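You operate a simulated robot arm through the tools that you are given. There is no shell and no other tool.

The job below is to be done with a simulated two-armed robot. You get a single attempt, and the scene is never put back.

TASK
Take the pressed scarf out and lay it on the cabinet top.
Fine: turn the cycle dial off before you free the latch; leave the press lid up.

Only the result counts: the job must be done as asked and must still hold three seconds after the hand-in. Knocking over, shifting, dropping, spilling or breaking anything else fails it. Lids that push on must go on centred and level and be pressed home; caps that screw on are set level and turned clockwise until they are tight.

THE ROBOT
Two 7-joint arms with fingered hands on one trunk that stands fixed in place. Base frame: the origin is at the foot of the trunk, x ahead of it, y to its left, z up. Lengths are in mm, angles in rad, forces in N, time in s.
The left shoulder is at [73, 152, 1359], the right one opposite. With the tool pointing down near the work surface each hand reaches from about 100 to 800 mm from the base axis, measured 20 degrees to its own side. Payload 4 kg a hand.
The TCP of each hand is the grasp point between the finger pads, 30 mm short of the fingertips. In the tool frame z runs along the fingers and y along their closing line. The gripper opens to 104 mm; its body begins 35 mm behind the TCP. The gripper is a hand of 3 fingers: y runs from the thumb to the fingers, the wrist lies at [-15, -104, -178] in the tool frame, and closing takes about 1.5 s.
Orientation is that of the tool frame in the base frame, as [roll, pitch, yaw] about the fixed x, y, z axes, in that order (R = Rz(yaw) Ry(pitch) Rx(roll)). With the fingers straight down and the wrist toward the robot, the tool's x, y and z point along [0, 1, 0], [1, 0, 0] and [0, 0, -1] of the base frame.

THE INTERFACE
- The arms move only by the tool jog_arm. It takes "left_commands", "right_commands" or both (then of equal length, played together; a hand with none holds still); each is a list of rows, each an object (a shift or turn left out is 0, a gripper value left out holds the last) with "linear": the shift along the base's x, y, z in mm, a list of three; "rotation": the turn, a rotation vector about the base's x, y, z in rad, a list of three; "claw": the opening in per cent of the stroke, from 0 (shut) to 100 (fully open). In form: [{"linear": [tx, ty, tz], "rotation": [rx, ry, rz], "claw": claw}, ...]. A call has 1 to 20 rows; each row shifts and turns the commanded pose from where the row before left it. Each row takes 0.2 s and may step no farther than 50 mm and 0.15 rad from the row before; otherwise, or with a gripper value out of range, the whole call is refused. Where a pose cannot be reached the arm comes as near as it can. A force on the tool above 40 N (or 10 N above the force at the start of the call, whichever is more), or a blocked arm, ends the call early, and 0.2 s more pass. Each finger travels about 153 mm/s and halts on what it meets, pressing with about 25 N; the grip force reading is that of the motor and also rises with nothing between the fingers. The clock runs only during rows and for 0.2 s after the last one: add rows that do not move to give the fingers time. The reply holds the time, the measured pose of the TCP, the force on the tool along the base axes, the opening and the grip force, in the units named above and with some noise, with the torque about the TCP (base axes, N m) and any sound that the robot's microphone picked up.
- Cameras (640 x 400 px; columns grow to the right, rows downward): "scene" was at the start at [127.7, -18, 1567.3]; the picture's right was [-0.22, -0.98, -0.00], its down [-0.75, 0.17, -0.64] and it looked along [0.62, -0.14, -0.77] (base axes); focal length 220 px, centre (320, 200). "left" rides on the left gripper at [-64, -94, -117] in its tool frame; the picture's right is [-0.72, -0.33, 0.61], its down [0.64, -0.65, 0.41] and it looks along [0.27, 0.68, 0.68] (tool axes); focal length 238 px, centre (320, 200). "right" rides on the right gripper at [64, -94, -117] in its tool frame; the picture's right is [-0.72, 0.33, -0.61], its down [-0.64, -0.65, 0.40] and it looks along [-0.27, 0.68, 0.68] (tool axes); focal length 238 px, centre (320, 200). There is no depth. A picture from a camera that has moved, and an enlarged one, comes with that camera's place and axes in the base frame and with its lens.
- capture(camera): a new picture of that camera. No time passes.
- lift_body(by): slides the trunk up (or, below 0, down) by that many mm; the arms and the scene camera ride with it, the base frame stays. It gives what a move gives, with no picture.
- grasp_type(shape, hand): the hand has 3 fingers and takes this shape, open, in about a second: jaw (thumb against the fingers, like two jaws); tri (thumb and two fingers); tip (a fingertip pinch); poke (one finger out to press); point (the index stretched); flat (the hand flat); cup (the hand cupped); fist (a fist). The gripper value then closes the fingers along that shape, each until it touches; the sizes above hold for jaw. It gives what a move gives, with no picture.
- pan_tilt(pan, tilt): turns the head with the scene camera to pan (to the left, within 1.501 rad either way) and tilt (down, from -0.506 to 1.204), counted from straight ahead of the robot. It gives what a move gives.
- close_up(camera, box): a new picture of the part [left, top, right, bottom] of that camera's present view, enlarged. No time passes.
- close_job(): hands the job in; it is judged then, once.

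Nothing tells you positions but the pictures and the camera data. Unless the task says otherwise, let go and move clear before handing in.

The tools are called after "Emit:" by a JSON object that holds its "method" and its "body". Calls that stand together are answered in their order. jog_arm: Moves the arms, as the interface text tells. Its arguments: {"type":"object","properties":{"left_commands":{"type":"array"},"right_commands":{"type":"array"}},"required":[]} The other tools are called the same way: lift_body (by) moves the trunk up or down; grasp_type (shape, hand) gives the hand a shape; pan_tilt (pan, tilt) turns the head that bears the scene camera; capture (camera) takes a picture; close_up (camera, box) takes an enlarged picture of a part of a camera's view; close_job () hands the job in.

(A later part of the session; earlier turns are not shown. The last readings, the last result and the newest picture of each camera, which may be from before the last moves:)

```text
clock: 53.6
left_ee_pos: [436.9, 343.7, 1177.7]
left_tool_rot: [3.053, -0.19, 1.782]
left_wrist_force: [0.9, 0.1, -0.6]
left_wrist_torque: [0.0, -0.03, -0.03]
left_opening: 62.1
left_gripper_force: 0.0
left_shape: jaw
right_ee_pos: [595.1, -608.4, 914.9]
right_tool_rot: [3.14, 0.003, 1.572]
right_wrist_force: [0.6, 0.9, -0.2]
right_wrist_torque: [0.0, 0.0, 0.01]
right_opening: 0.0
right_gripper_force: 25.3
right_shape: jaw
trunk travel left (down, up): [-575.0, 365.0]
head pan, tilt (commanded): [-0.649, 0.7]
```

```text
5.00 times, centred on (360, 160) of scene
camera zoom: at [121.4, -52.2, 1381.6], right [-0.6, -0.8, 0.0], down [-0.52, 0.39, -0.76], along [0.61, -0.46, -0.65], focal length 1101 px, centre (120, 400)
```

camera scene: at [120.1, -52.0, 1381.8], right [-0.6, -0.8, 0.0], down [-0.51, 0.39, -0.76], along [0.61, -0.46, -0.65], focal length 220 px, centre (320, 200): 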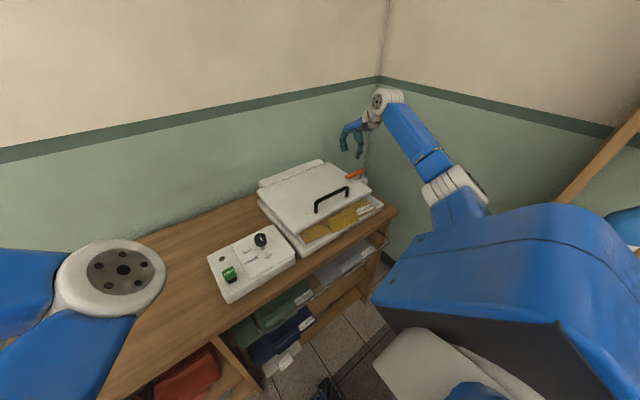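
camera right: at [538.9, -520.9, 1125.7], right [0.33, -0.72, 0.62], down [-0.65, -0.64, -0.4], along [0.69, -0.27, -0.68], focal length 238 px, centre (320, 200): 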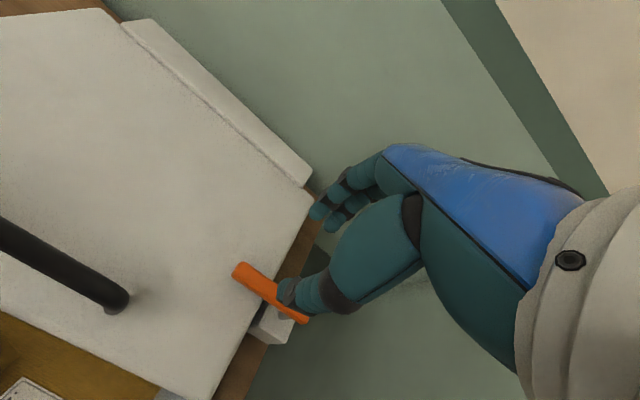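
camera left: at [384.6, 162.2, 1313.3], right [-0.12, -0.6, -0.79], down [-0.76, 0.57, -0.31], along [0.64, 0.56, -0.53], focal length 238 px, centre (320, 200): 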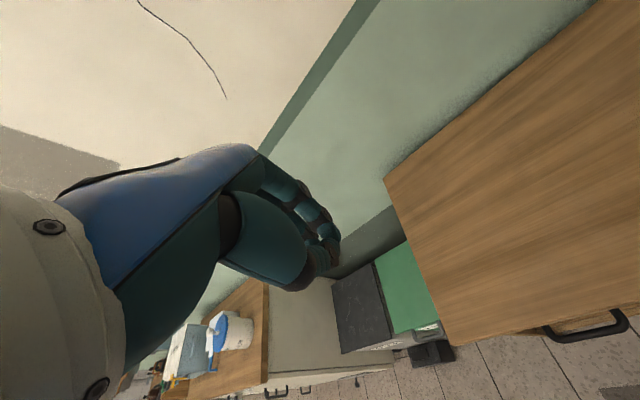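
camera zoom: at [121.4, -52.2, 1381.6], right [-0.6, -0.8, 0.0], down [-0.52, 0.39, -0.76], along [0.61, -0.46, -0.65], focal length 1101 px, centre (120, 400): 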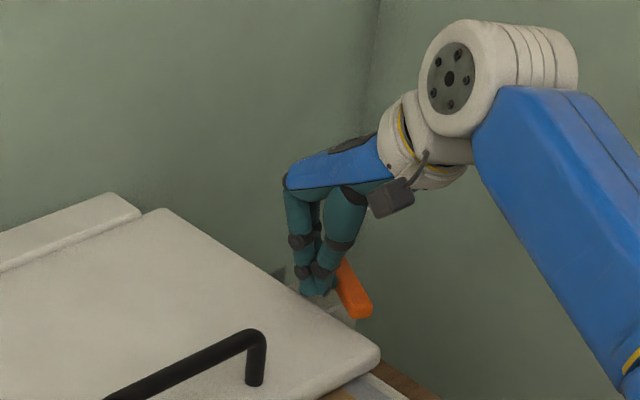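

Nearly clear of the lid. I push the bar outward a bit more.

Emit:
{"method": "jog_arm", "body": {"right_commands": [{"linear": [-5, -6, 0]}, {"linear": [-5, -7, 0]}, {"linear": [-4, -8, 0]}, {"linear": [0, 0, 0]}]}}

Emit:
{"method": "close_up", "body": {"camera": "right", "box": [200, 180, 400, 340]}}

Emit:
{"method": "close_up", "body": {"camera": "scene", "box": [320, 120, 400, 200]}}

```text
clock: 54.6
left_ee_pos: [435.6, 343.8, 1177.9]
left_tool_rot: [3.05, -0.191, 1.784]
left_wrist_force: [0.1, 0.4, 0.4]
left_wrist_torque: [0.01, 0.0, 0.0]
left_opening: 62.0
left_gripper_force: 0.1
left_shape: jaw
right_ee_pos: [582.4, -627.6, 915.0]
right_tool_rot: [3.139, 0.006, 1.57]
right_wrist_force: [0.6, 0.3, 0.6]
right_wrist_torque: [0.06, -0.01, 0.03]
right_opening: 0.0
right_gripper_force: 24.8
right_shape: jaw
trunk travel left (down, up): [-575.0, 365.0]
head pan, tilt (commanded): [-0.649, 0.7]
```

```text
2.50 times, centred on (300, 260) of right
camera zoom: at [488.0, -563.9, 1030.0], right [0.33, -0.72, 0.62], down [-0.65, -0.64, -0.4], along [0.69, -0.27, -0.68], focal length 596 px, centre (370, 50)
```

zoom: 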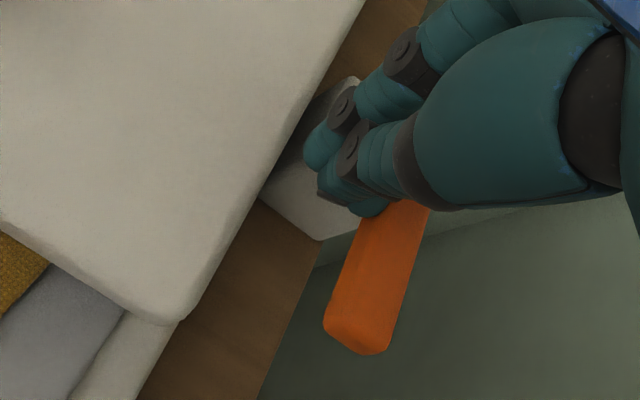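

```text
5.00 times, centred on (360, 160) of scene
camera zoom: at [120.9, -52.1, 1381.7], right [-0.6, -0.8, 0.0], down [-0.52, 0.39, -0.76], along [0.61, -0.46, -0.65], focal length 1101 px, centre (120, 400)
```

zoom: 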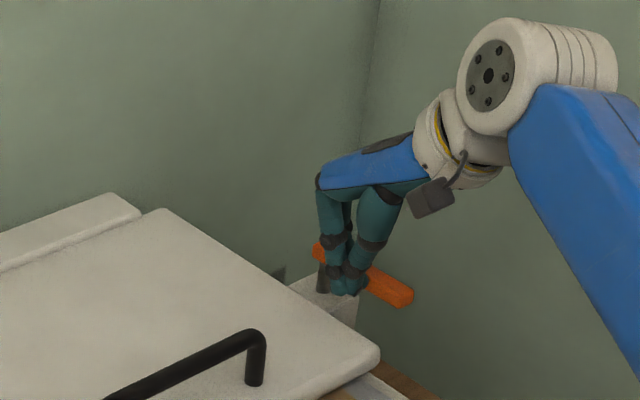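

The latch is swung fully clear of the lid. Now I lift off and go above the lid handle.

Emit:
{"method": "jog_arm", "body": {"right_commands": [{"linear": [0, 0, 30]}, {"linear": [0, 5, 40]}, {"linear": [-4, 35, 20], "claw": 55}, {"linear": [-4, 40, 0]}, {"linear": [-4, 40, 0]}, {"linear": [-4, 40, 0]}, {"linear": [-4, 30, 0]}, {"linear": [0, 0, 0]}]}}

Emit:
{"method": "capture", "body": {"camera": "right"}}

Emit:
{"method": "capture", "body": {"camera": "scene"}}

```text
clock: 56.4
left_ee_pos: [435.6, 342.7, 1178.5]
left_tool_rot: [3.053, -0.191, 1.783]
left_wrist_force: [0.3, -0.2, -0.3]
left_wrist_torque: [0.02, -0.02, -0.02]
left_opening: 62.0
left_gripper_force: 0.1
left_shape: jaw
right_ee_pos: [564.5, -437.5, 1004.6]
right_tool_rot: [3.141, 0.003, 1.571]
right_wrist_force: [-0.2, -0.2, 0.1]
right_wrist_torque: [0.0, 0.01, -0.03]
right_opening: 57.1
right_gripper_force: 0.1
right_shape: jaw
trunk travel left (down, up): [-575.0, 365.0]
head pan, tilt (commanded): [-0.649, 0.7]
```

```text
taken
camera right: at [469.7, -372.9, 1119.7], right [0.33, -0.72, 0.62], down [-0.65, -0.64, -0.4], along [0.69, -0.27, -0.68], focal length 238 px, centre (320, 200)
```

right: 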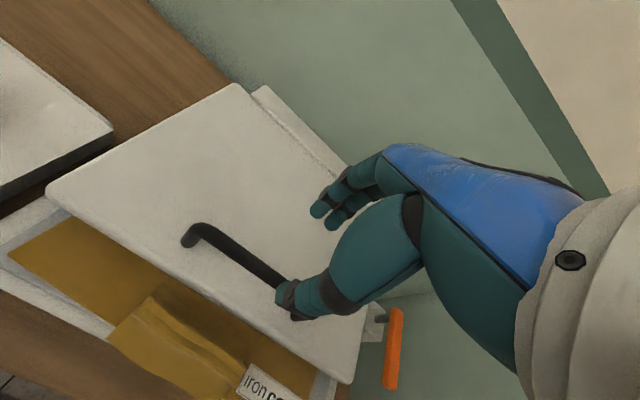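

```text
taken
camera scene: at [120.7, -52.0, 1381.7], right [-0.6, -0.8, 0.0], down [-0.52, 0.39, -0.76], along [0.61, -0.46, -0.65], focal length 220 px, centre (320, 200)
```

scene: 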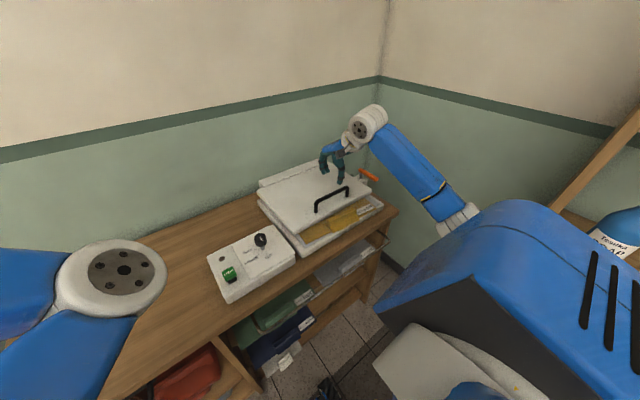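

The handle bar lies at x≈559. I shift 5 mm back, lower so the pads sit at the bar, and close.

Emit:
{"method": "jog_arm", "body": {"right_commands": [{"linear": [-5, 0, -30]}, {"linear": [0, 0, -30]}, {"linear": [0, 0, -22]}, {"linear": [0, 0, 0]}]}}

Emit:
{"method": "close_up", "body": {"camera": "right", "box": [180, 180, 400, 340]}}

Emit:
{"method": "close_up", "body": {"camera": "scene", "box": [280, 130, 400, 230]}}

```text
clock: 57.4
left_ee_pos: [436.3, 342.9, 1177.0]
left_tool_rot: [3.052, -0.193, 1.785]
left_wrist_force: [-0.3, 0.9, 0.2]
left_wrist_torque: [0.0, -0.02, -0.04]
left_opening: 61.9
left_gripper_force: 0.1
left_shape: jaw
right_ee_pos: [560.3, -439.3, 924.1]
right_tool_rot: [3.139, 0.004, 1.57]
right_wrist_force: [0.4, -0.3, -0.1]
right_wrist_torque: [0.01, -0.01, -0.01]
right_opening: 57.2
right_gripper_force: 0.1
right_shape: jaw
trunk travel left (down, up): [-575.0, 365.0]
head pan, tilt (commanded): [-0.649, 0.7]
```

```text
2.50 times, centred on (290, 260) of right
camera zoom: at [466.0, -374.5, 1040.1], right [0.33, -0.72, 0.62], down [-0.65, -0.64, -0.4], along [0.69, -0.27, -0.68], focal length 596 px, centre (395, 50)
```

zoom: 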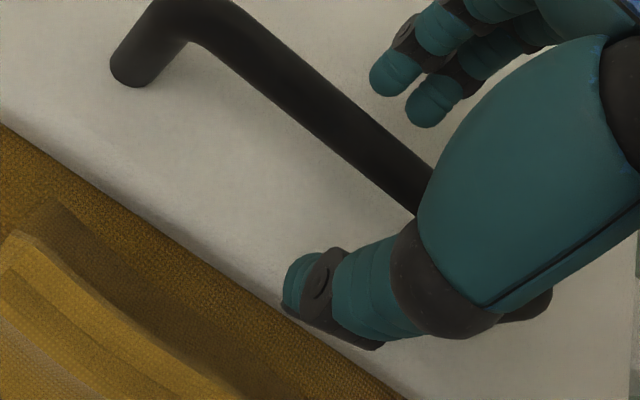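

```text
4.00 times, centred on (340, 180) of scene
camera zoom: at [120.3, -51.8, 1381.8], right [-0.6, -0.8, 0.0], down [-0.51, 0.39, -0.76], along [0.61, -0.46, -0.65], focal length 881 px, centre (240, 280)
```

zoom: 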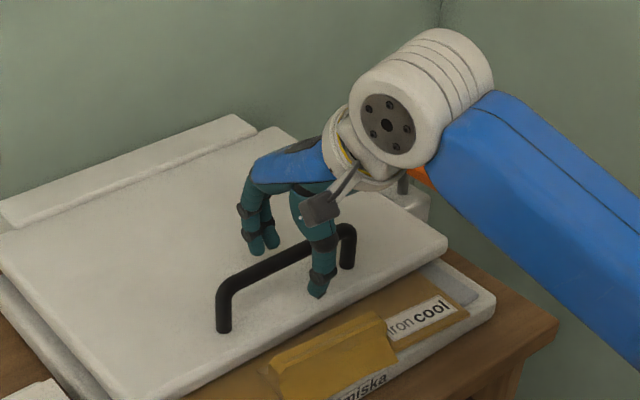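

Thumb is in front of the bar and fingers behind it. I close the grip on the handle.

Emit:
{"method": "jog_arm", "body": {"right_commands": [{"claw": 40}, {"claw": 28}, {"claw": 18}, {"claw": 10}, {"claw": 4}, {"linear": [0, 0, 0]}, {"linear": [0, 0, 0]}]}}

Emit:
{"method": "close_up", "body": {"camera": "right", "box": [180, 180, 400, 340]}}

Emit:
{"method": "close_up", "body": {"camera": "scene", "box": [280, 130, 400, 230]}}

```text
clock: 59.0
left_ee_pos: [436.2, 343.8, 1178.5]
left_tool_rot: [3.052, -0.191, 1.784]
left_wrist_force: [0.3, 0.3, -0.7]
left_wrist_torque: [0.01, -0.04, 0.02]
left_opening: 62.1
left_gripper_force: 0.1
left_shape: jaw
right_ee_pos: [559.4, -437.6, 924.2]
right_tool_rot: [-3.141, 0.002, 1.571]
right_wrist_force: [-0.4, 0.0, -1.4]
right_wrist_torque: [0.02, 0.03, 0.01]
right_opening: 4.6
right_gripper_force: 0.1
right_shape: jaw
trunk travel left (down, up): [-575.0, 365.0]
head pan, tilt (commanded): [-0.649, 0.7]
```

```text
2.50 times, centred on (290, 260) of right
camera zoom: at [466.3, -374.6, 1040.3], right [0.33, -0.72, 0.62], down [-0.65, -0.64, -0.4], along [0.69, -0.27, -0.68], focal length 596 px, centre (395, 50)
```

zoom: 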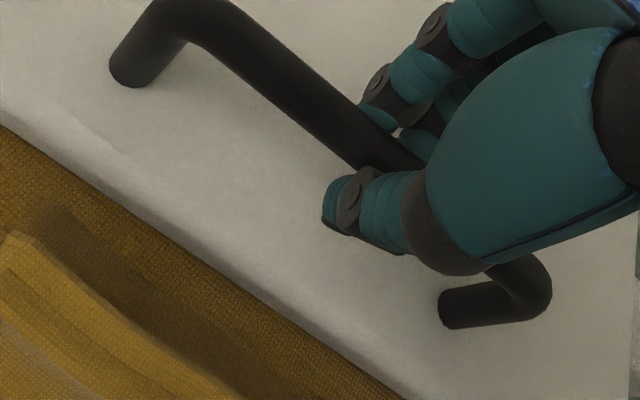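

```text
4.00 times, centred on (340, 180) of scene
camera zoom: at [120.6, -51.9, 1381.7], right [-0.6, -0.8, 0.0], down [-0.52, 0.39, -0.76], along [0.61, -0.46, -0.65], focal length 881 px, centre (240, 280)
```

zoom: 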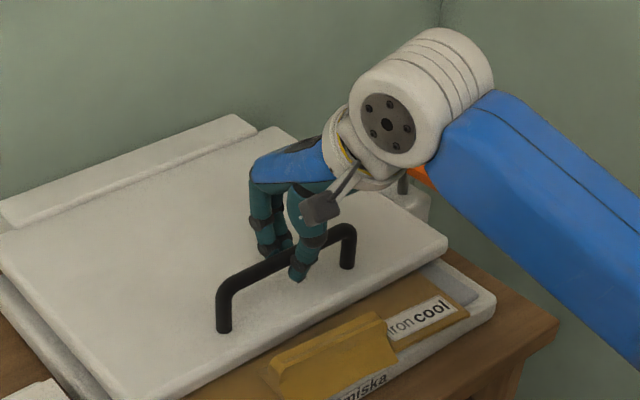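

The fingers curl around beneath the bar. I finish closing and lift slightly along the hinge arc.

Emit:
{"method": "jog_arm", "body": {"right_commands": [{"claw": 0}, {"linear": [0, 0, 0]}, {"linear": [0, 0, 8]}, {"linear": [1, 0, 8]}, {"linear": [2, 0, 8]}, {"linear": [0, 0, 0]}]}}

Emit:
{"method": "close_up", "body": {"camera": "scene", "box": [240, 110, 400, 230]}}

```text
clock: 60.4
left_ee_pos: [438.7, 343.0, 1176.6]
left_tool_rot: [3.054, -0.19, 1.784]
left_wrist_force: [-0.3, 0.6, -0.1]
left_wrist_torque: [-0.02, 0.02, 0.02]
left_opening: 61.8
left_gripper_force: 0.1
left_shape: jaw
right_ee_pos: [563.7, -440.5, 946.0]
right_tool_rot: [3.14, 0.003, 1.571]
right_wrist_force: [7.8, 1.8, -7.5]
right_wrist_torque: [0.01, -0.07, -0.04]
right_opening: 6.1
right_gripper_force: 25.4
right_shape: jaw
trunk travel left (down, up): [-575.0, 365.0]
head pan, tilt (commanded): [-0.649, 0.7]
```

```text
3.33 times, centred on (320, 170) of scene
camera zoom: at [124.6, -52.9, 1381.3], right [-0.6, -0.8, 0.0], down [-0.52, 0.39, -0.76], along [0.61, -0.46, -0.65], focal length 734 px, centre (320, 300)
```

zoom: 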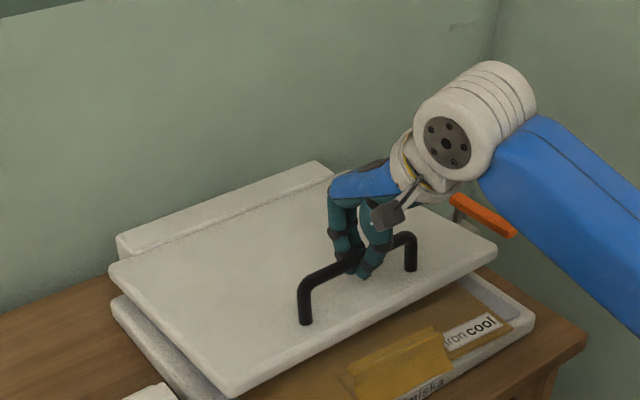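

The lid rises with the hand. I follow the hinge arc (hinge ≈ x 800, z 855) in moderate steps, checking forces.

Emit:
{"method": "jog_arm", "body": {"right_commands": [{"linear": [6, 0, 10]}, {"linear": [7, 0, 12]}, {"linear": [7, 0, 13]}, {"linear": [7.5, 0, 13]}, {"linear": [0, 0, 0]}]}}

Emit:
{"method": "close_up", "body": {"camera": "scene", "box": [240, 100, 400, 230]}}

```text
clock: 61.6
left_ee_pos: [433.7, 343.6, 1179.1]
left_tool_rot: [3.052, -0.191, 1.783]
left_wrist_force: [0.1, 0.1, -0.1]
left_wrist_torque: [0.02, -0.01, -0.03]
left_opening: 62.0
left_gripper_force: 0.1
left_shape: jaw
right_ee_pos: [588.5, -439.0, 995.0]
right_tool_rot: [3.14, 0.003, 1.571]
right_wrist_force: [-5.4, 0.9, -2.7]
right_wrist_torque: [0.01, 0.08, -0.01]
right_opening: 5.8
right_gripper_force: 24.9
right_shape: jaw
trunk travel left (down, up): [-575.0, 365.0]
head pan, tilt (commanded): [-0.649, 0.7]
```

```text
3.08 times, centred on (320, 165) of scene
camera zoom: at [119.3, -51.7, 1381.9], right [-0.6, -0.8, 0.0], down [-0.51, 0.39, -0.76], along [0.61, -0.46, -0.65], focal length 678 px, centre (320, 308)
```

zoom: 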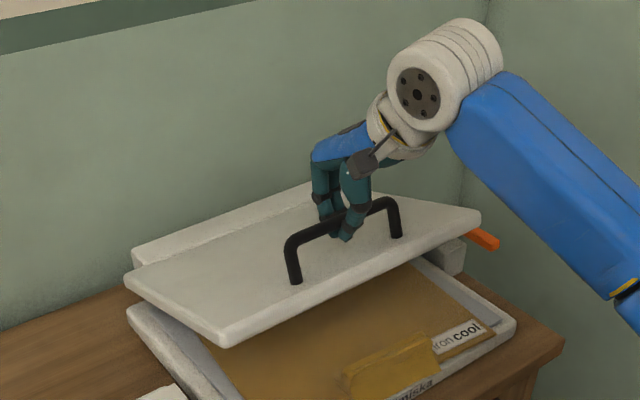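

The lid opens smoothly with small forces. I continue along the arc.

Emit:
{"method": "jog_arm", "body": {"right_commands": [{"linear": [7.5, 0, 13]}, {"linear": [8.5, 0, 12.5]}, {"linear": [9.5, 0, 11.5]}, {"linear": [10, 0, 11]}, {"linear": [0, 0, 0]}]}}

Emit:
{"method": "close_up", "body": {"camera": "scene", "box": [240, 80, 400, 230]}}

```text
clock: 62.8
left_ee_pos: [436.4, 342.7, 1177.8]
left_tool_rot: [3.054, -0.192, 1.783]
left_wrist_force: [-0.6, 0.4, -0.8]
left_wrist_torque: [-0.01, 0.01, -0.01]
left_opening: 62.0
left_gripper_force: 0.1
left_shape: jaw
right_ee_pos: [625.7, -438.3, 1042.1]
right_tool_rot: [-3.141, 0.002, 1.572]
right_wrist_force: [-0.1, -0.5, -8.0]
right_wrist_torque: [-0.01, 0.04, -0.06]
right_opening: 5.7
right_gripper_force: 24.8
right_shape: jaw
trunk travel left (down, up): [-575.0, 365.0]
head pan, tilt (commanded): [-0.649, 0.7]
```

```text
2.67 times, centred on (320, 155) of scene
camera zoom: at [123.0, -53.5, 1381.4], right [-0.6, -0.8, 0.0], down [-0.52, 0.39, -0.76], along [0.61, -0.46, -0.65], focal length 587 px, centre (320, 320)
```

zoom: 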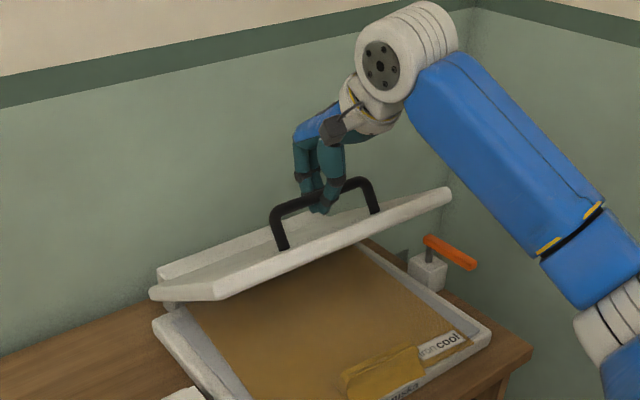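

Going well. Continuing the arc.

Emit:
{"method": "jog_arm", "body": {"right_commands": [{"linear": [11, 0, 10]}, {"linear": [12, 0, 9]}, {"linear": [12, 0, 8.5]}, {"linear": [13, 0, 8]}, {"linear": [0, 0, 0]}]}}

Emit:
{"method": "close_up", "body": {"camera": "scene", "box": [240, 80, 400, 230]}}

```text
clock: 64.0
left_ee_pos: [436.1, 342.8, 1178.1]
left_tool_rot: [3.052, -0.191, 1.786]
left_wrist_force: [0.9, 0.2, 0.5]
left_wrist_torque: [0.0, 0.0, 0.0]
left_opening: 62.0
left_gripper_force: 0.0
left_shape: jaw
right_ee_pos: [672.1, -441.2, 1078.8]
right_tool_rot: [3.14, 0.004, 1.573]
right_wrist_force: [-1.8, 2.8, -4.2]
right_wrist_torque: [0.04, 0.06, -0.01]
right_opening: 5.9
right_gripper_force: 25.4
right_shape: jaw
trunk travel left (down, up): [-575.0, 365.0]
head pan, tilt (commanded): [-0.649, 0.7]
```

```text
2.67 times, centred on (320, 155) of scene
camera zoom: at [121.6, -51.3, 1381.6], right [-0.6, -0.8, 0.0], down [-0.52, 0.39, -0.76], along [0.61, -0.46, -0.65], focal length 587 px, centre (320, 320)
```

zoom: 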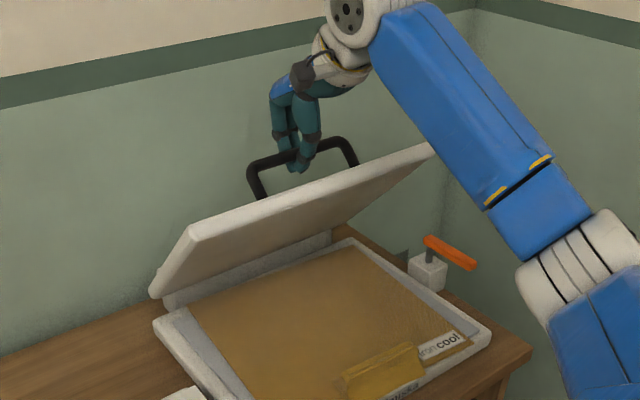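

About 47° open. I continue, watching for an end stop.

Emit:
{"method": "jog_arm", "body": {"right_commands": [{"linear": [13, 0, 7]}, {"linear": [13.5, 0, 6.5]}, {"linear": [14, 0, 5.5]}, {"linear": [14, 0, 5]}, {"linear": [0, 0, 0]}]}}

Emit:
{"method": "close_up", "body": {"camera": "scene", "box": [240, 60, 400, 230]}}

```text
clock: 65.2
left_ee_pos: [436.6, 342.5, 1177.4]
left_tool_rot: [3.054, -0.192, 1.783]
left_wrist_force: [0.5, 0.5, -1.0]
left_wrist_torque: [0.02, 0.02, 0.01]
left_opening: 62.1
left_gripper_force: 0.0
left_shape: jaw
right_ee_pos: [727.0, -440.9, 1101.7]
right_tool_rot: [-3.141, 0.004, 1.574]
right_wrist_force: [-0.4, 5.1, -9.1]
right_wrist_torque: [0.05, 0.12, 0.01]
right_opening: 5.6
right_gripper_force: 25.4
right_shape: jaw
trunk travel left (down, up): [-575.0, 365.0]
head pan, tilt (commanded): [-0.649, 0.7]
```

```text
2.35 times, centred on (320, 145) of scene
camera zoom: at [123.5, -50.7, 1381.4], right [-0.6, -0.8, 0.0], down [-0.52, 0.39, -0.76], along [0.61, -0.46, -0.65], focal length 518 px, centre (320, 329)
```

zoom: 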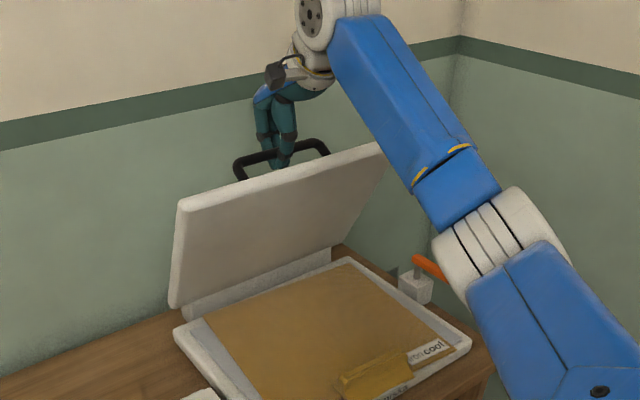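

About 62° open. I continue while tilting the hand slightly forward so the wrist stays in reach.

Emit:
{"method": "jog_arm", "body": {"right_commands": [{"linear": [7, 0, 2.5], "rotation": [0, -0.05, 0]}, {"linear": [7, 0, 2], "rotation": [0, -0.05, 0]}, {"linear": [7, 0, 1.5], "rotation": [0, -0.05, 0]}, {"linear": [7, 0, 1], "rotation": [0, -0.05, 0]}, {"linear": [0, 0, 0]}]}}

Emit:
{"method": "close_up", "body": {"camera": "scene", "box": [240, 60, 400, 230]}}

Emit:
{"method": "capture", "body": {"camera": "right"}}

```text
clock: 66.4
left_ee_pos: [436.4, 342.8, 1177.0]
left_tool_rot: [3.054, -0.192, 1.783]
left_wrist_force: [0.6, -0.1, -0.1]
left_wrist_torque: [0.02, 0.0, -0.01]
left_opening: 61.9
left_gripper_force: 0.1
left_shape: jaw
right_ee_pos: [754.6, -441.4, 1107.6]
right_tool_rot: [2.942, 0.003, 1.569]
right_wrist_force: [-1.5, 5.3, -13.3]
right_wrist_torque: [0.01, 0.15, -0.01]
right_opening: 5.6
right_gripper_force: 25.5
right_shape: jaw
trunk travel left (down, up): [-575.0, 365.0]
head pan, tilt (commanded): [-0.649, 0.7]
```

```text
2.35 times, centred on (320, 145) of scene
camera zoom: at [124.7, -52.0, 1381.2], right [-0.6, -0.8, 0.0], down [-0.52, 0.39, -0.76], along [0.61, -0.46, -0.65], focal length 518 px, centre (320, 329)
```

zoom: 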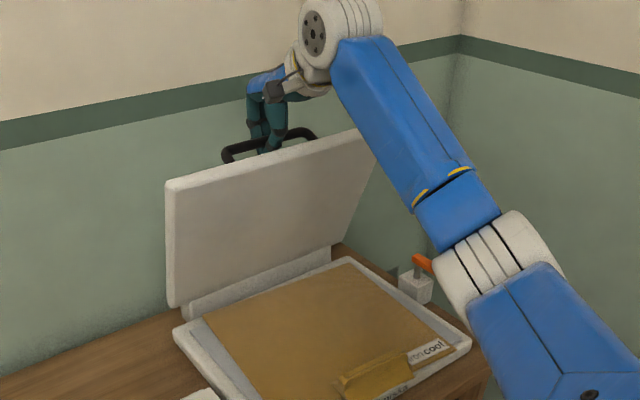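

```text
taken
camera right: at [640.7, -376.4, 1202.5], right [0.2, -0.72, 0.67], down [-0.56, -0.64, -0.52], along [0.8, -0.27, -0.53], focal length 238 px, centre (320, 200)
```

right: 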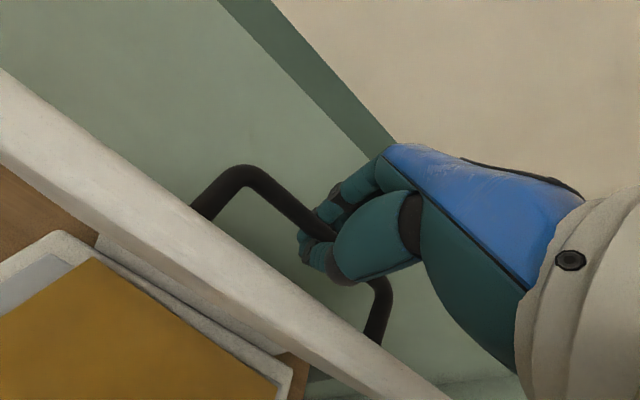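

About 70° open. A further nudge back, keeping height constant.

Emit:
{"method": "jog_arm", "body": {"right_commands": [{"linear": [6, 0, 0], "rotation": [0, -0.05, 0]}, {"linear": [6, 0, 0], "rotation": [0, -0.05, 0]}, {"linear": [6, 0, -1], "rotation": [0, -0.05, 0]}, {"linear": [6, 0, -1], "rotation": [0, -0.05, 0]}, {"linear": [0, 0, 0]}]}}

Emit:
{"method": "close_up", "body": {"camera": "scene", "box": [240, 60, 400, 230]}}

Emit:
{"method": "capture", "body": {"camera": "right"}}

```text
clock: 67.6
left_ee_pos: [434.3, 343.7, 1178.9]
left_tool_rot: [3.052, -0.189, 1.783]
left_wrist_force: [1.1, 0.5, 0.0]
left_wrist_torque: [-0.02, 0.02, -0.04]
left_opening: 62.1
left_gripper_force: 0.0
left_shape: jaw
right_ee_pos: [776.8, -441.0, 1109.4]
right_tool_rot: [2.738, 0.007, 1.569]
right_wrist_force: [-3.9, 1.0, -0.7]
right_wrist_torque: [0.04, 1.03, 0.02]
right_opening: 5.0
right_gripper_force: 25.4
right_shape: jaw
trunk travel left (down, up): [-575.0, 365.0]
head pan, tilt (commanded): [-0.649, 0.7]
```

```text
2.35 times, centred on (320, 145) of scene
camera zoom: at [119.9, -51.0, 1382.0], right [-0.6, -0.8, 0.0], down [-0.51, 0.39, -0.76], along [0.61, -0.46, -0.65], focal length 518 px, centre (320, 329)
```

zoom: 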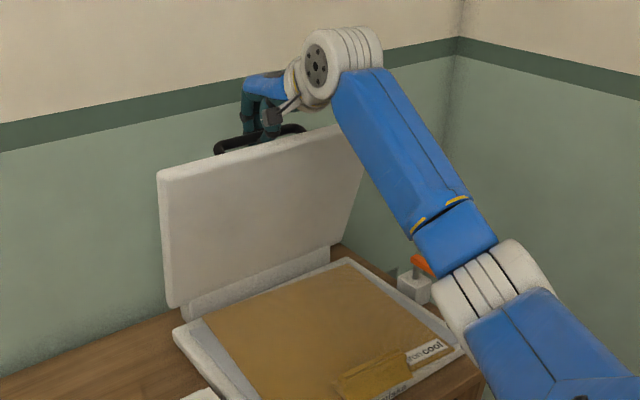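

```text
taken
camera right: at [645.0, -376.5, 1179.8], right [0.06, -0.72, 0.7], down [-0.44, -0.64, -0.63], along [0.9, -0.27, -0.35], focal length 238 px, centre (320, 200)
```

right: 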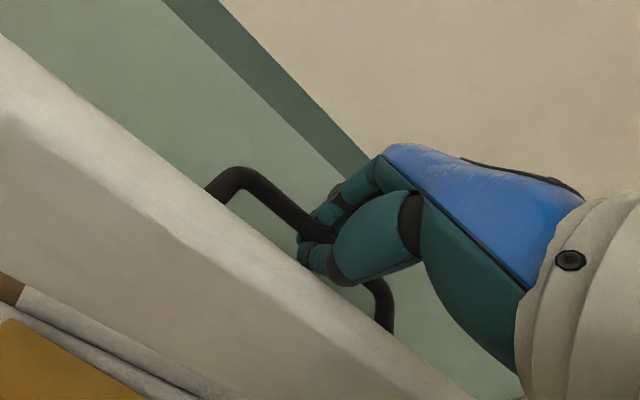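

About 76° open; the thumb begins to wedge, so I ease the tilt back while nudging a little further.

Emit:
{"method": "jog_arm", "body": {"right_commands": [{"linear": [4, 0, 0], "rotation": [0, 0.05, 0]}, {"linear": [5, 0, 0], "rotation": [0, 0.05, 0]}, {"linear": [5, 0, 0]}, {"linear": [5, 0, -1]}, {"linear": [0, 0, 0]}]}}

Emit:
{"method": "close_up", "body": {"camera": "scene", "box": [240, 60, 400, 230]}}

Emit:
{"method": "capture", "body": {"camera": "right"}}

```text
clock: 68.8
left_ee_pos: [435.0, 340.7, 1177.5]
left_tool_rot: [3.051, -0.191, 1.784]
left_wrist_force: [0.9, 0.2, -0.1]
left_wrist_torque: [0.03, 0.06, -0.02]
left_opening: 62.0
left_gripper_force: 0.0
left_shape: jaw
right_ee_pos: [796.7, -440.5, 1107.3]
right_tool_rot: [2.841, 0.005, 1.568]
right_wrist_force: [-3.9, 0.2, -0.3]
right_wrist_torque: [0.0, 0.05, 0.01]
right_opening: 5.2
right_gripper_force: 24.7
right_shape: jaw
trunk travel left (down, up): [-575.0, 365.0]
head pan, tilt (commanded): [-0.649, 0.7]
```

```text
2.35 times, centred on (320, 145) of scene
camera zoom: at [120.5, -51.8, 1381.7], right [-0.6, -0.8, 0.0], down [-0.51, 0.39, -0.76], along [0.61, -0.46, -0.65], focal length 518 px, centre (320, 329)
```

zoom: 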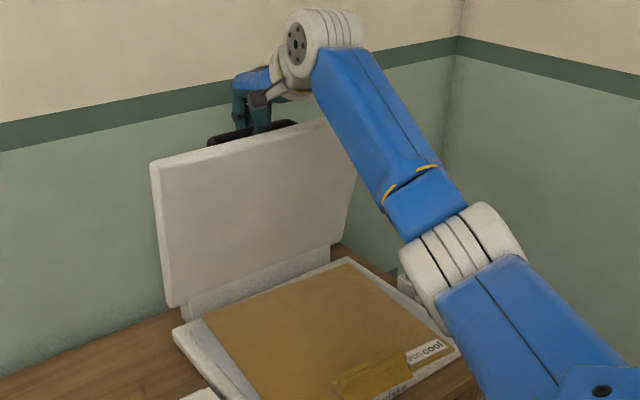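

```text
taken
camera right: at [672.7, -375.8, 1189.6], right [0.13, -0.72, 0.69], down [-0.5, -0.64, -0.58], along [0.85, -0.27, -0.44], focal length 238 px, centre (320, 200)
```

right: 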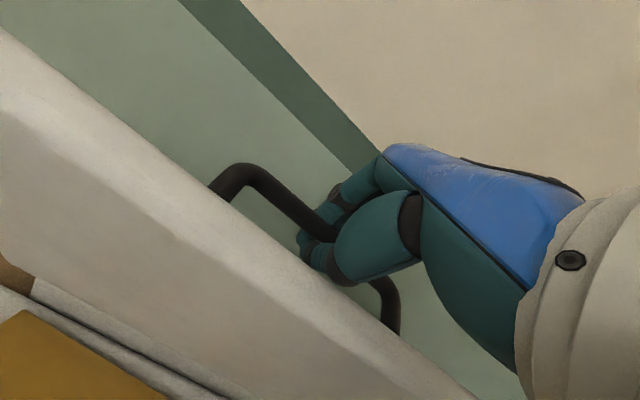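

The lid is nearly upright (~78°). I open the fingers just enough to clear the bar and check whether the lid stays by itself.

Emit:
{"method": "jog_arm", "body": {"right_commands": [{"claw": 10}, {"claw": 18}, {"claw": 25}, {"linear": [0, 0, 0]}, {"linear": [0, 0, 0]}]}}

Emit:
{"method": "capture", "body": {"camera": "right"}}

Emit:
{"method": "close_up", "body": {"camera": "scene", "box": [240, 60, 400, 230]}}

```text
clock: 70.0
left_ee_pos: [435.5, 343.3, 1178.3]
left_tool_rot: [3.052, -0.193, 1.782]
left_wrist_force: [0.0, 0.1, 0.8]
left_wrist_torque: [-0.03, -0.01, -0.04]
left_opening: 61.9
left_gripper_force: 0.1
left_shape: jaw
right_ee_pos: [797.6, -438.2, 1108.4]
right_tool_rot: [2.84, 0.006, 1.569]
right_wrist_force: [2.6, 0.6, 1.1]
right_wrist_torque: [-0.01, 0.07, -0.06]
right_opening: 24.9
right_gripper_force: 0.1
right_shape: jaw
trunk travel left (down, up): [-575.0, 365.0]
head pan, tilt (commanded): [-0.649, 0.7]
```

```text
taken
camera right: at [673.5, -375.2, 1189.9], right [0.13, -0.72, 0.69], down [-0.5, -0.64, -0.58], along [0.85, -0.27, -0.44], focal length 238 px, centre (320, 200)
```

right: 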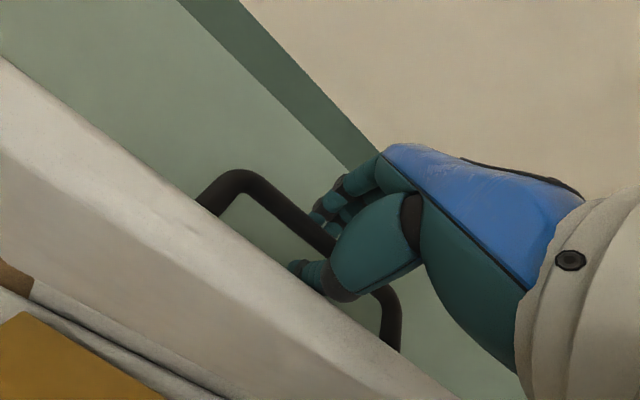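

```text
2.35 times, centred on (320, 145) of scene
camera zoom: at [122.1, -51.0, 1381.6], right [-0.6, -0.8, 0.0], down [-0.52, 0.39, -0.76], along [0.61, -0.46, -0.65], focal length 518 px, centre (320, 329)
```

zoom: 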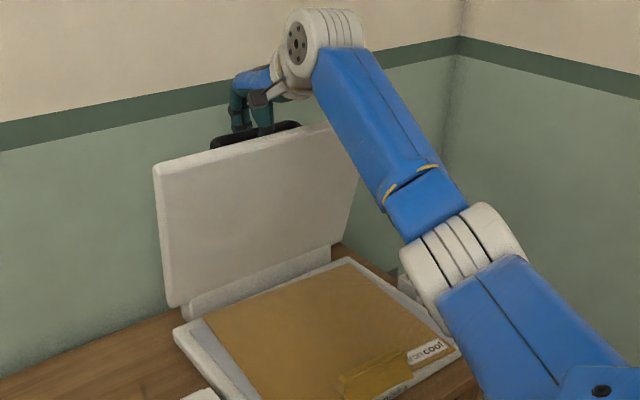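

The lid stayed up, only nudged slightly by the thumb. I narrow the fingers a little and withdraw upward parallel to the lid.

Emit:
{"method": "jog_arm", "body": {"right_commands": [{"claw": 18}, {"linear": [0, 0, 0]}, {"linear": [-2, 0, 8]}, {"linear": [-2, 0, 10]}, {"linear": [0, 0, 0]}]}}

Emit:
{"method": "capture", "body": {"camera": "right"}}

Emit:
{"method": "close_up", "body": {"camera": "scene", "box": [240, 60, 400, 230]}}

```text
clock: 71.2
left_ee_pos: [435.6, 343.9, 1178.8]
left_tool_rot: [3.053, -0.193, 1.784]
left_wrist_force: [0.3, 0.1, -0.5]
left_wrist_torque: [0.01, 0.0, -0.04]
left_opening: 62.2
left_gripper_force: 0.0
left_shape: jaw
right_ee_pos: [793.8, -441.9, 1124.2]
right_tool_rot: [2.843, 0.002, 1.569]
right_wrist_force: [-0.8, 1.2, -1.5]
right_wrist_torque: [-0.01, 0.02, -0.01]
right_opening: 19.2
right_gripper_force: 0.2
right_shape: jaw
trunk travel left (down, up): [-575.0, 365.0]
head pan, tilt (commanded): [-0.649, 0.7]
```

```text
taken
camera right: at [669.8, -376.7, 1206.7], right [0.13, -0.72, 0.69], down [-0.5, -0.64, -0.58], along [0.85, -0.27, -0.45], focal length 238 px, centre (320, 200)
```

right: 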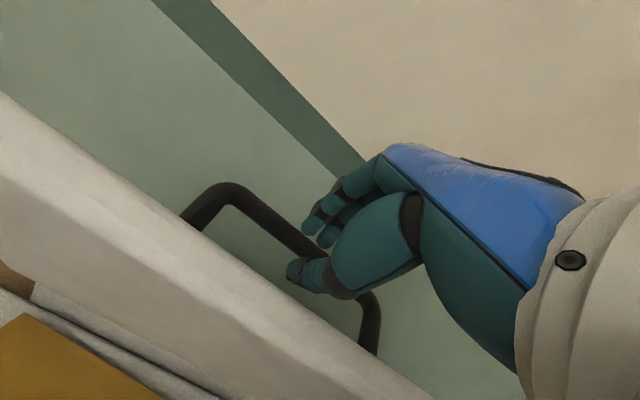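

```text
2.35 times, centred on (320, 145) of scene
camera zoom: at [122.0, -51.7, 1381.6], right [-0.6, -0.8, 0.0], down [-0.52, 0.39, -0.76], along [0.61, -0.46, -0.65], focal length 518 px, centre (320, 329)
```

zoom: 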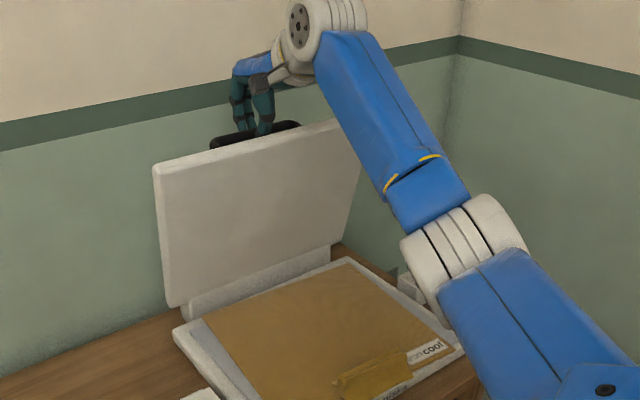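

The lid holds. I keep withdrawing upward until the fingertips clear the lid's top edge, then come back toward the robot.

Emit:
{"method": "jog_arm", "body": {"right_commands": [{"linear": [-2, 0, 15]}, {"linear": [-3, 0, 16]}, {"linear": [-3, 0, 16]}, {"linear": [-3, 0, 14]}, {"linear": [0, 0, 0]}]}}

Emit:
{"method": "capture", "body": {"camera": "right"}}

Emit:
{"method": "close_up", "body": {"camera": "scene", "box": [240, 40, 400, 230]}}

```text
clock: 72.4
left_ee_pos: [435.2, 342.5, 1177.7]
left_tool_rot: [3.054, -0.192, 1.783]
left_wrist_force: [-0.5, 0.6, 0.2]
left_wrist_torque: [0.0, 0.01, -0.01]
left_opening: 61.8
left_gripper_force: 0.0
left_shape: jaw
right_ee_pos: [781.5, -442.4, 1187.0]
right_tool_rot: [2.841, 0.004, 1.569]
right_wrist_force: [-0.4, -0.4, 0.0]
right_wrist_torque: [0.01, 0.01, 0.03]
right_opening: 19.0
right_gripper_force: 0.0
right_shape: jaw
trunk travel left (down, up): [-575.0, 365.0]
head pan, tilt (commanded): [-0.649, 0.7]
```

```text
taken
camera right: at [657.3, -377.6, 1269.8], right [0.13, -0.72, 0.69], down [-0.5, -0.64, -0.58], along [0.85, -0.27, -0.44], focal length 238 px, centre (320, 200)
```

right: 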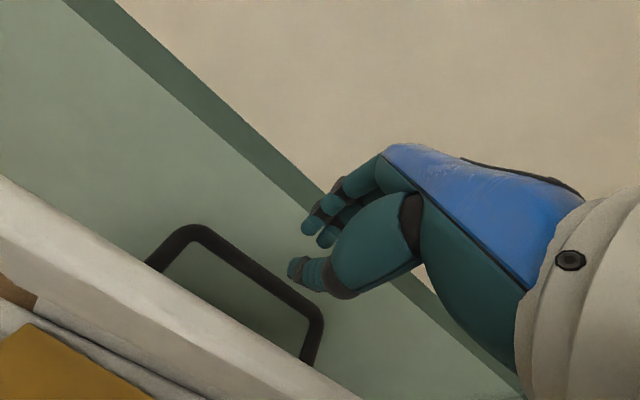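

```text
2.11 times, centred on (320, 135) of scene
camera zoom: at [121.8, -51.4, 1381.6], right [-0.6, -0.8, 0.0], down [-0.52, 0.39, -0.76], along [0.61, -0.46, -0.65], focal length 464 px, centre (320, 337)
```

zoom: 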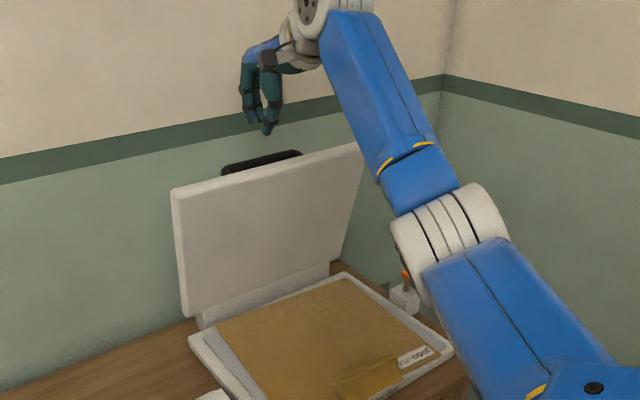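

The lid stays up on its own. I bring the right hand back and down to view the scarf from above.

Emit:
{"method": "jog_arm", "body": {"right_commands": [{"linear": [-40, 0, 5], "rotation": [0, 0.05, 0]}, {"linear": [-40, 0, 0], "rotation": [0, 0.05, 0]}, {"linear": [-40, 0, 0], "rotation": [0, 0.05, 0]}, {"linear": [-40, -5, -15], "rotation": [0, 0.05, 0]}, {"linear": [-40, -10, -25], "rotation": [0, 0.05, 0]}, {"linear": [-40, -10, -25], "rotation": [0, 0.05, 0]}, {"linear": [-35, -10, -30]}, {"linear": [-33, -10, -30]}, {"linear": [-30, -5, -35], "claw": 70}, {"linear": [0, 0, 0]}]}}

Emit:
{"method": "capture", "body": {"camera": "right"}}

Emit:
{"method": "capture", "body": {"camera": "scene"}}

```text
clock: 74.6
left_ee_pos: [437.3, 343.0, 1176.5]
left_tool_rot: [3.054, -0.191, 1.782]
left_wrist_force: [-0.7, 1.2, 0.1]
left_wrist_torque: [-0.02, 0.03, 0.01]
left_opening: 62.0
left_gripper_force: 0.0
left_shape: jaw
right_ee_pos: [441.6, -492.9, 1031.7]
right_tool_rot: [3.139, 0.005, 1.57]
right_wrist_force: [-0.2, 0.0, -0.1]
right_wrist_torque: [0.01, 0.0, 0.0]
right_opening: 72.5
right_gripper_force: 0.1
right_shape: jaw
trunk travel left (down, up): [-575.0, 365.0]
head pan, tilt (commanded): [-0.649, 0.7]
```

```text
taken
camera right: at [348.6, -428.3, 1147.4], right [0.33, -0.72, 0.62], down [-0.65, -0.64, -0.4], along [0.69, -0.27, -0.68], focal length 238 px, centre (320, 200)
```

right: 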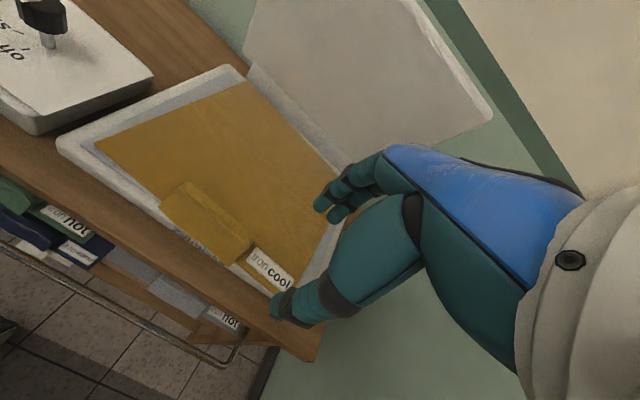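

```text
taken
camera scene: at [120.8, -52.3, 1381.7], right [-0.6, -0.8, 0.0], down [-0.52, 0.39, -0.76], along [0.61, -0.46, -0.65], focal length 220 px, centre (320, 200)
```

scene: 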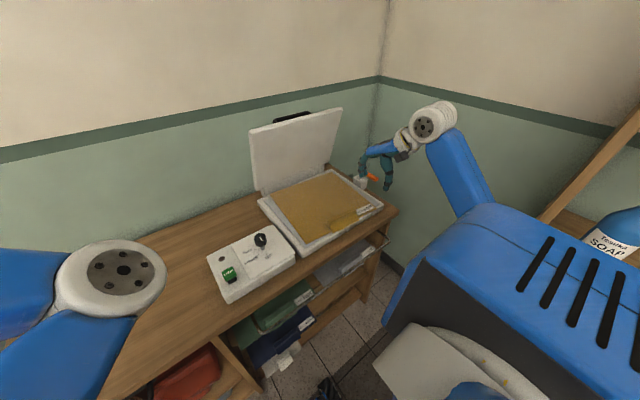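

Emit:
{"method": "close_up", "body": {"camera": "right", "box": [60, 50, 360, 320]}}

Emit:
{"method": "close_up", "body": {"camera": "right", "box": [140, 160, 300, 300]}}

Emit:
{"method": "close_up", "body": {"camera": "scene", "box": [240, 150, 400, 260]}}

```text
1.48 times, centred on (210, 185) of right
camera zoom: at [348.6, -428.3, 1147.4], right [0.33, -0.72, 0.62], down [-0.65, -0.64, -0.4], along [0.69, -0.27, -0.68], focal length 353 px, centre (483, 222)
```

zoom: 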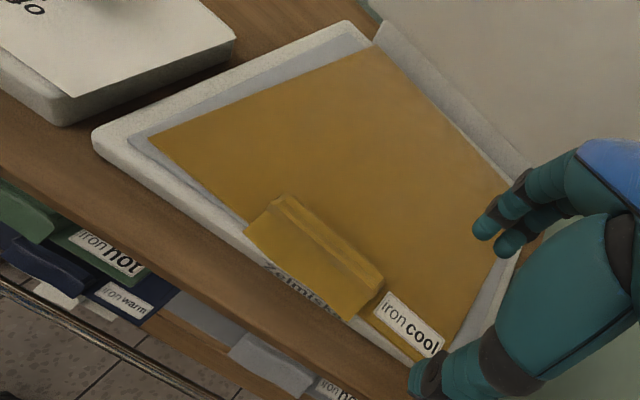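

```text
2.86 times, centred on (220, 230) of right
camera zoom: at [348.6, -428.3, 1147.4], right [0.33, -0.72, 0.62], down [-0.65, -0.64, -0.4], along [0.69, -0.27, -0.68], focal length 681 px, centre (606, 114)
```

zoom: 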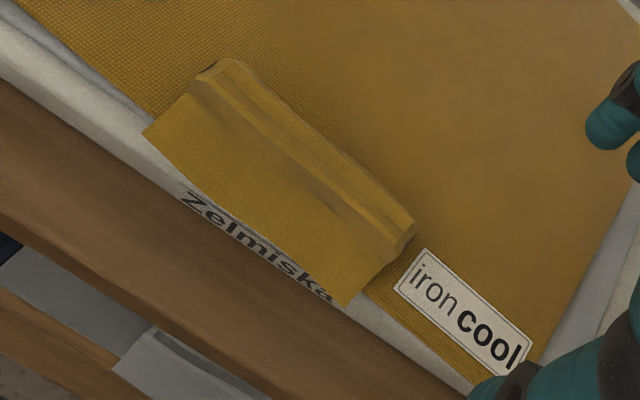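

```text
3.64 times, centred on (320, 205) of scene
camera zoom: at [120.8, -52.3, 1381.7], right [-0.6, -0.8, 0.0], down [-0.52, 0.39, -0.76], along [0.61, -0.46, -0.65], focal length 801 px, centre (320, 182)
```

zoom: 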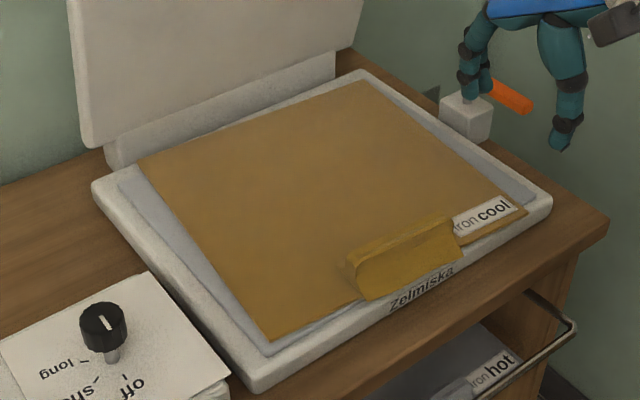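

The open press shows the scarf: a flat sheet about 290×285 mm (z≈845, x 470–775, y -280…-600) with a raised grip fold at its front middle (≈[494, -425, 870]). I zoom in on that fold.

Emit:
{"method": "close_up", "body": {"camera": "right", "box": [160, 170, 260, 270]}}

Emit:
{"method": "close_up", "body": {"camera": "scene", "box": [310, 195, 380, 245]}}

```text
4.00 times, centred on (210, 220) of right
camera zoom: at [348.6, -428.3, 1147.4], right [0.33, -0.72, 0.62], down [-0.65, -0.64, -0.4], along [0.69, -0.27, -0.68], focal length 953 px, centre (760, 120)
```

zoom: 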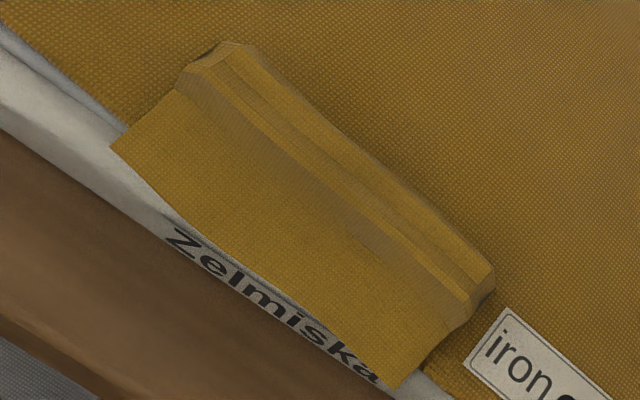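

```text
8.00 times, centred on (345, 220) of scene
camera zoom: at [120.8, -52.3, 1381.7], right [-0.6, -0.8, 0.0], down [-0.52, 0.39, -0.76], along [0.61, -0.46, -0.65], focal length 1762 px, centre (120, 40)
```

zoom: 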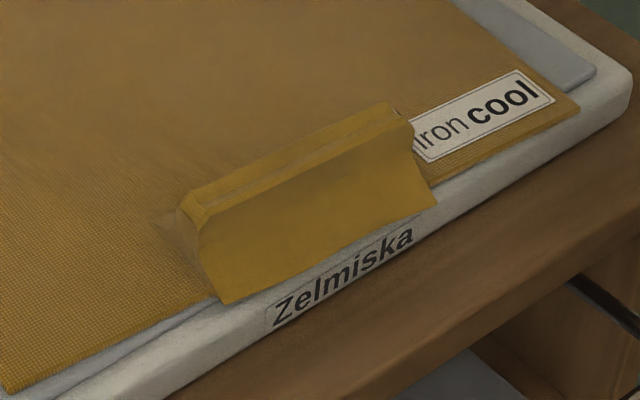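

The fold's ridge is ≈18 mm thick, centred at ≈[491, -428], top z≈875. I move above it and straddle it: thumb in front, fingers behind.

Emit:
{"method": "jog_arm", "body": {"right_commands": [{"linear": [17, 22, -24], "rotation": [0, 0, -0.02], "claw": 60}, {"linear": [17, 22, -24], "rotation": [0, 0, -0.02]}, {"linear": [16, 21, -24], "rotation": [0, 0, -0.01]}, {"linear": [0, 0, 0]}]}}

Emit:
{"method": "close_up", "body": {"camera": "right", "box": [180, 180, 380, 320]}}

Emit:
{"method": "close_up", "body": {"camera": "scene", "box": [290, 150, 410, 250]}}

```text
clock: 75.6
left_ee_pos: [435.2, 342.8, 1178.7]
left_tool_rot: [3.051, -0.191, 1.784]
left_wrist_force: [0.6, -0.5, -0.4]
left_wrist_torque: [-0.01, 0.0, -0.01]
left_opening: 62.1
left_gripper_force: 0.1
left_shape: jaw
right_ee_pos: [492.2, -426.8, 958.5]
right_tool_rot: [3.141, 0.004, 1.522]
right_wrist_force: [0.1, -0.2, -0.1]
right_wrist_torque: [0.0, 0.0, -0.03]
right_opening: 62.9
right_gripper_force: 0.1
right_shape: jaw
trunk travel left (down, up): [-575.0, 365.0]
head pan, tilt (commanded): [-0.649, 0.7]
```

```text
2.86 times, centred on (280, 250) of right
camera zoom: at [402.2, -358.4, 1073.5], right [0.29, -0.73, 0.62], down [-0.68, -0.61, -0.4], along [0.67, -0.3, -0.68], focal length 681 px, centre (434, 57)
```

zoom: 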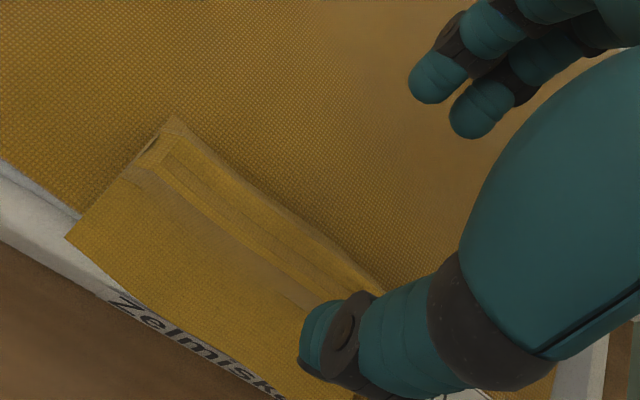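

```text
4.00 times, centred on (350, 200) of scene
camera zoom: at [120.0, -51.8, 1381.8], right [-0.6, -0.8, 0.0], down [-0.51, 0.39, -0.76], along [0.61, -0.46, -0.65], focal length 881 px, centre (200, 200)
```

zoom: 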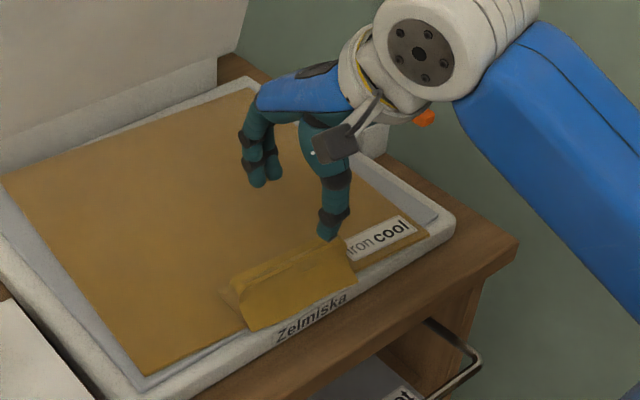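

Centred on the ridge. I descend in steps.

Emit:
{"method": "jog_arm", "body": {"right_commands": [{"linear": [1, 0, -25]}, {"linear": [1, 0, -25]}, {"linear": [0, 0, -15]}, {"linear": [0, 0, -8]}, {"linear": [0, 0, 0]}]}}

Emit:
{"method": "close_up", "body": {"camera": "right", "box": [180, 180, 380, 320]}}

Emit:
{"method": "close_up", "body": {"camera": "scene", "box": [290, 150, 410, 250]}}

```text
clock: 76.8
left_ee_pos: [436.1, 343.7, 1177.8]
left_tool_rot: [3.054, -0.191, 1.784]
left_wrist_force: [0.3, 0.8, -0.7]
left_wrist_torque: [-0.02, 0.0, -0.03]
left_opening: 62.1
left_gripper_force: 0.0
left_shape: jaw
right_ee_pos: [495.3, -426.9, 885.3]
right_tool_rot: [3.14, 0.003, 1.522]
right_wrist_force: [0.6, -0.4, -0.4]
right_wrist_torque: [0.01, 0.03, 0.01]
right_opening: 62.7
right_gripper_force: 0.0
right_shape: jaw
trunk travel left (down, up): [-575.0, 365.0]
head pan, tilt (commanded): [-0.649, 0.7]
```

```text
2.86 times, centred on (280, 250) of right
camera zoom: at [404.9, -357.5, 1000.6], right [0.29, -0.73, 0.62], down [-0.68, -0.61, -0.4], along [0.67, -0.31, -0.68], focal length 681 px, centre (434, 57)
```

zoom: 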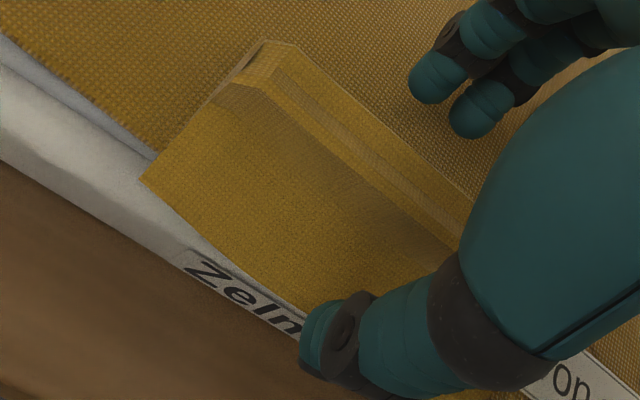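

```text
4.00 times, centred on (350, 200) of scene
camera zoom: at [120.3, -51.7, 1381.8], right [-0.6, -0.8, 0.0], down [-0.51, 0.39, -0.76], along [0.61, -0.46, -0.65], focal length 881 px, centre (200, 200)
```

zoom: 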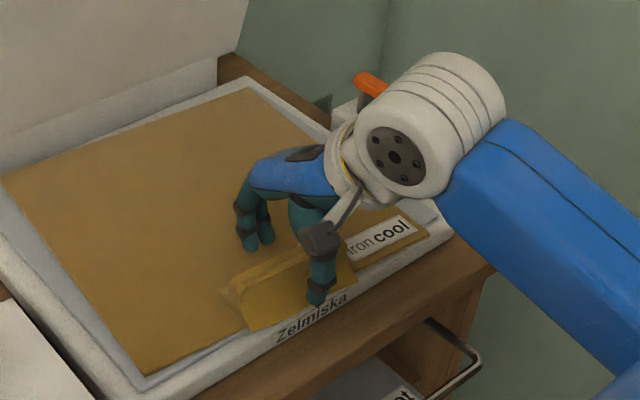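

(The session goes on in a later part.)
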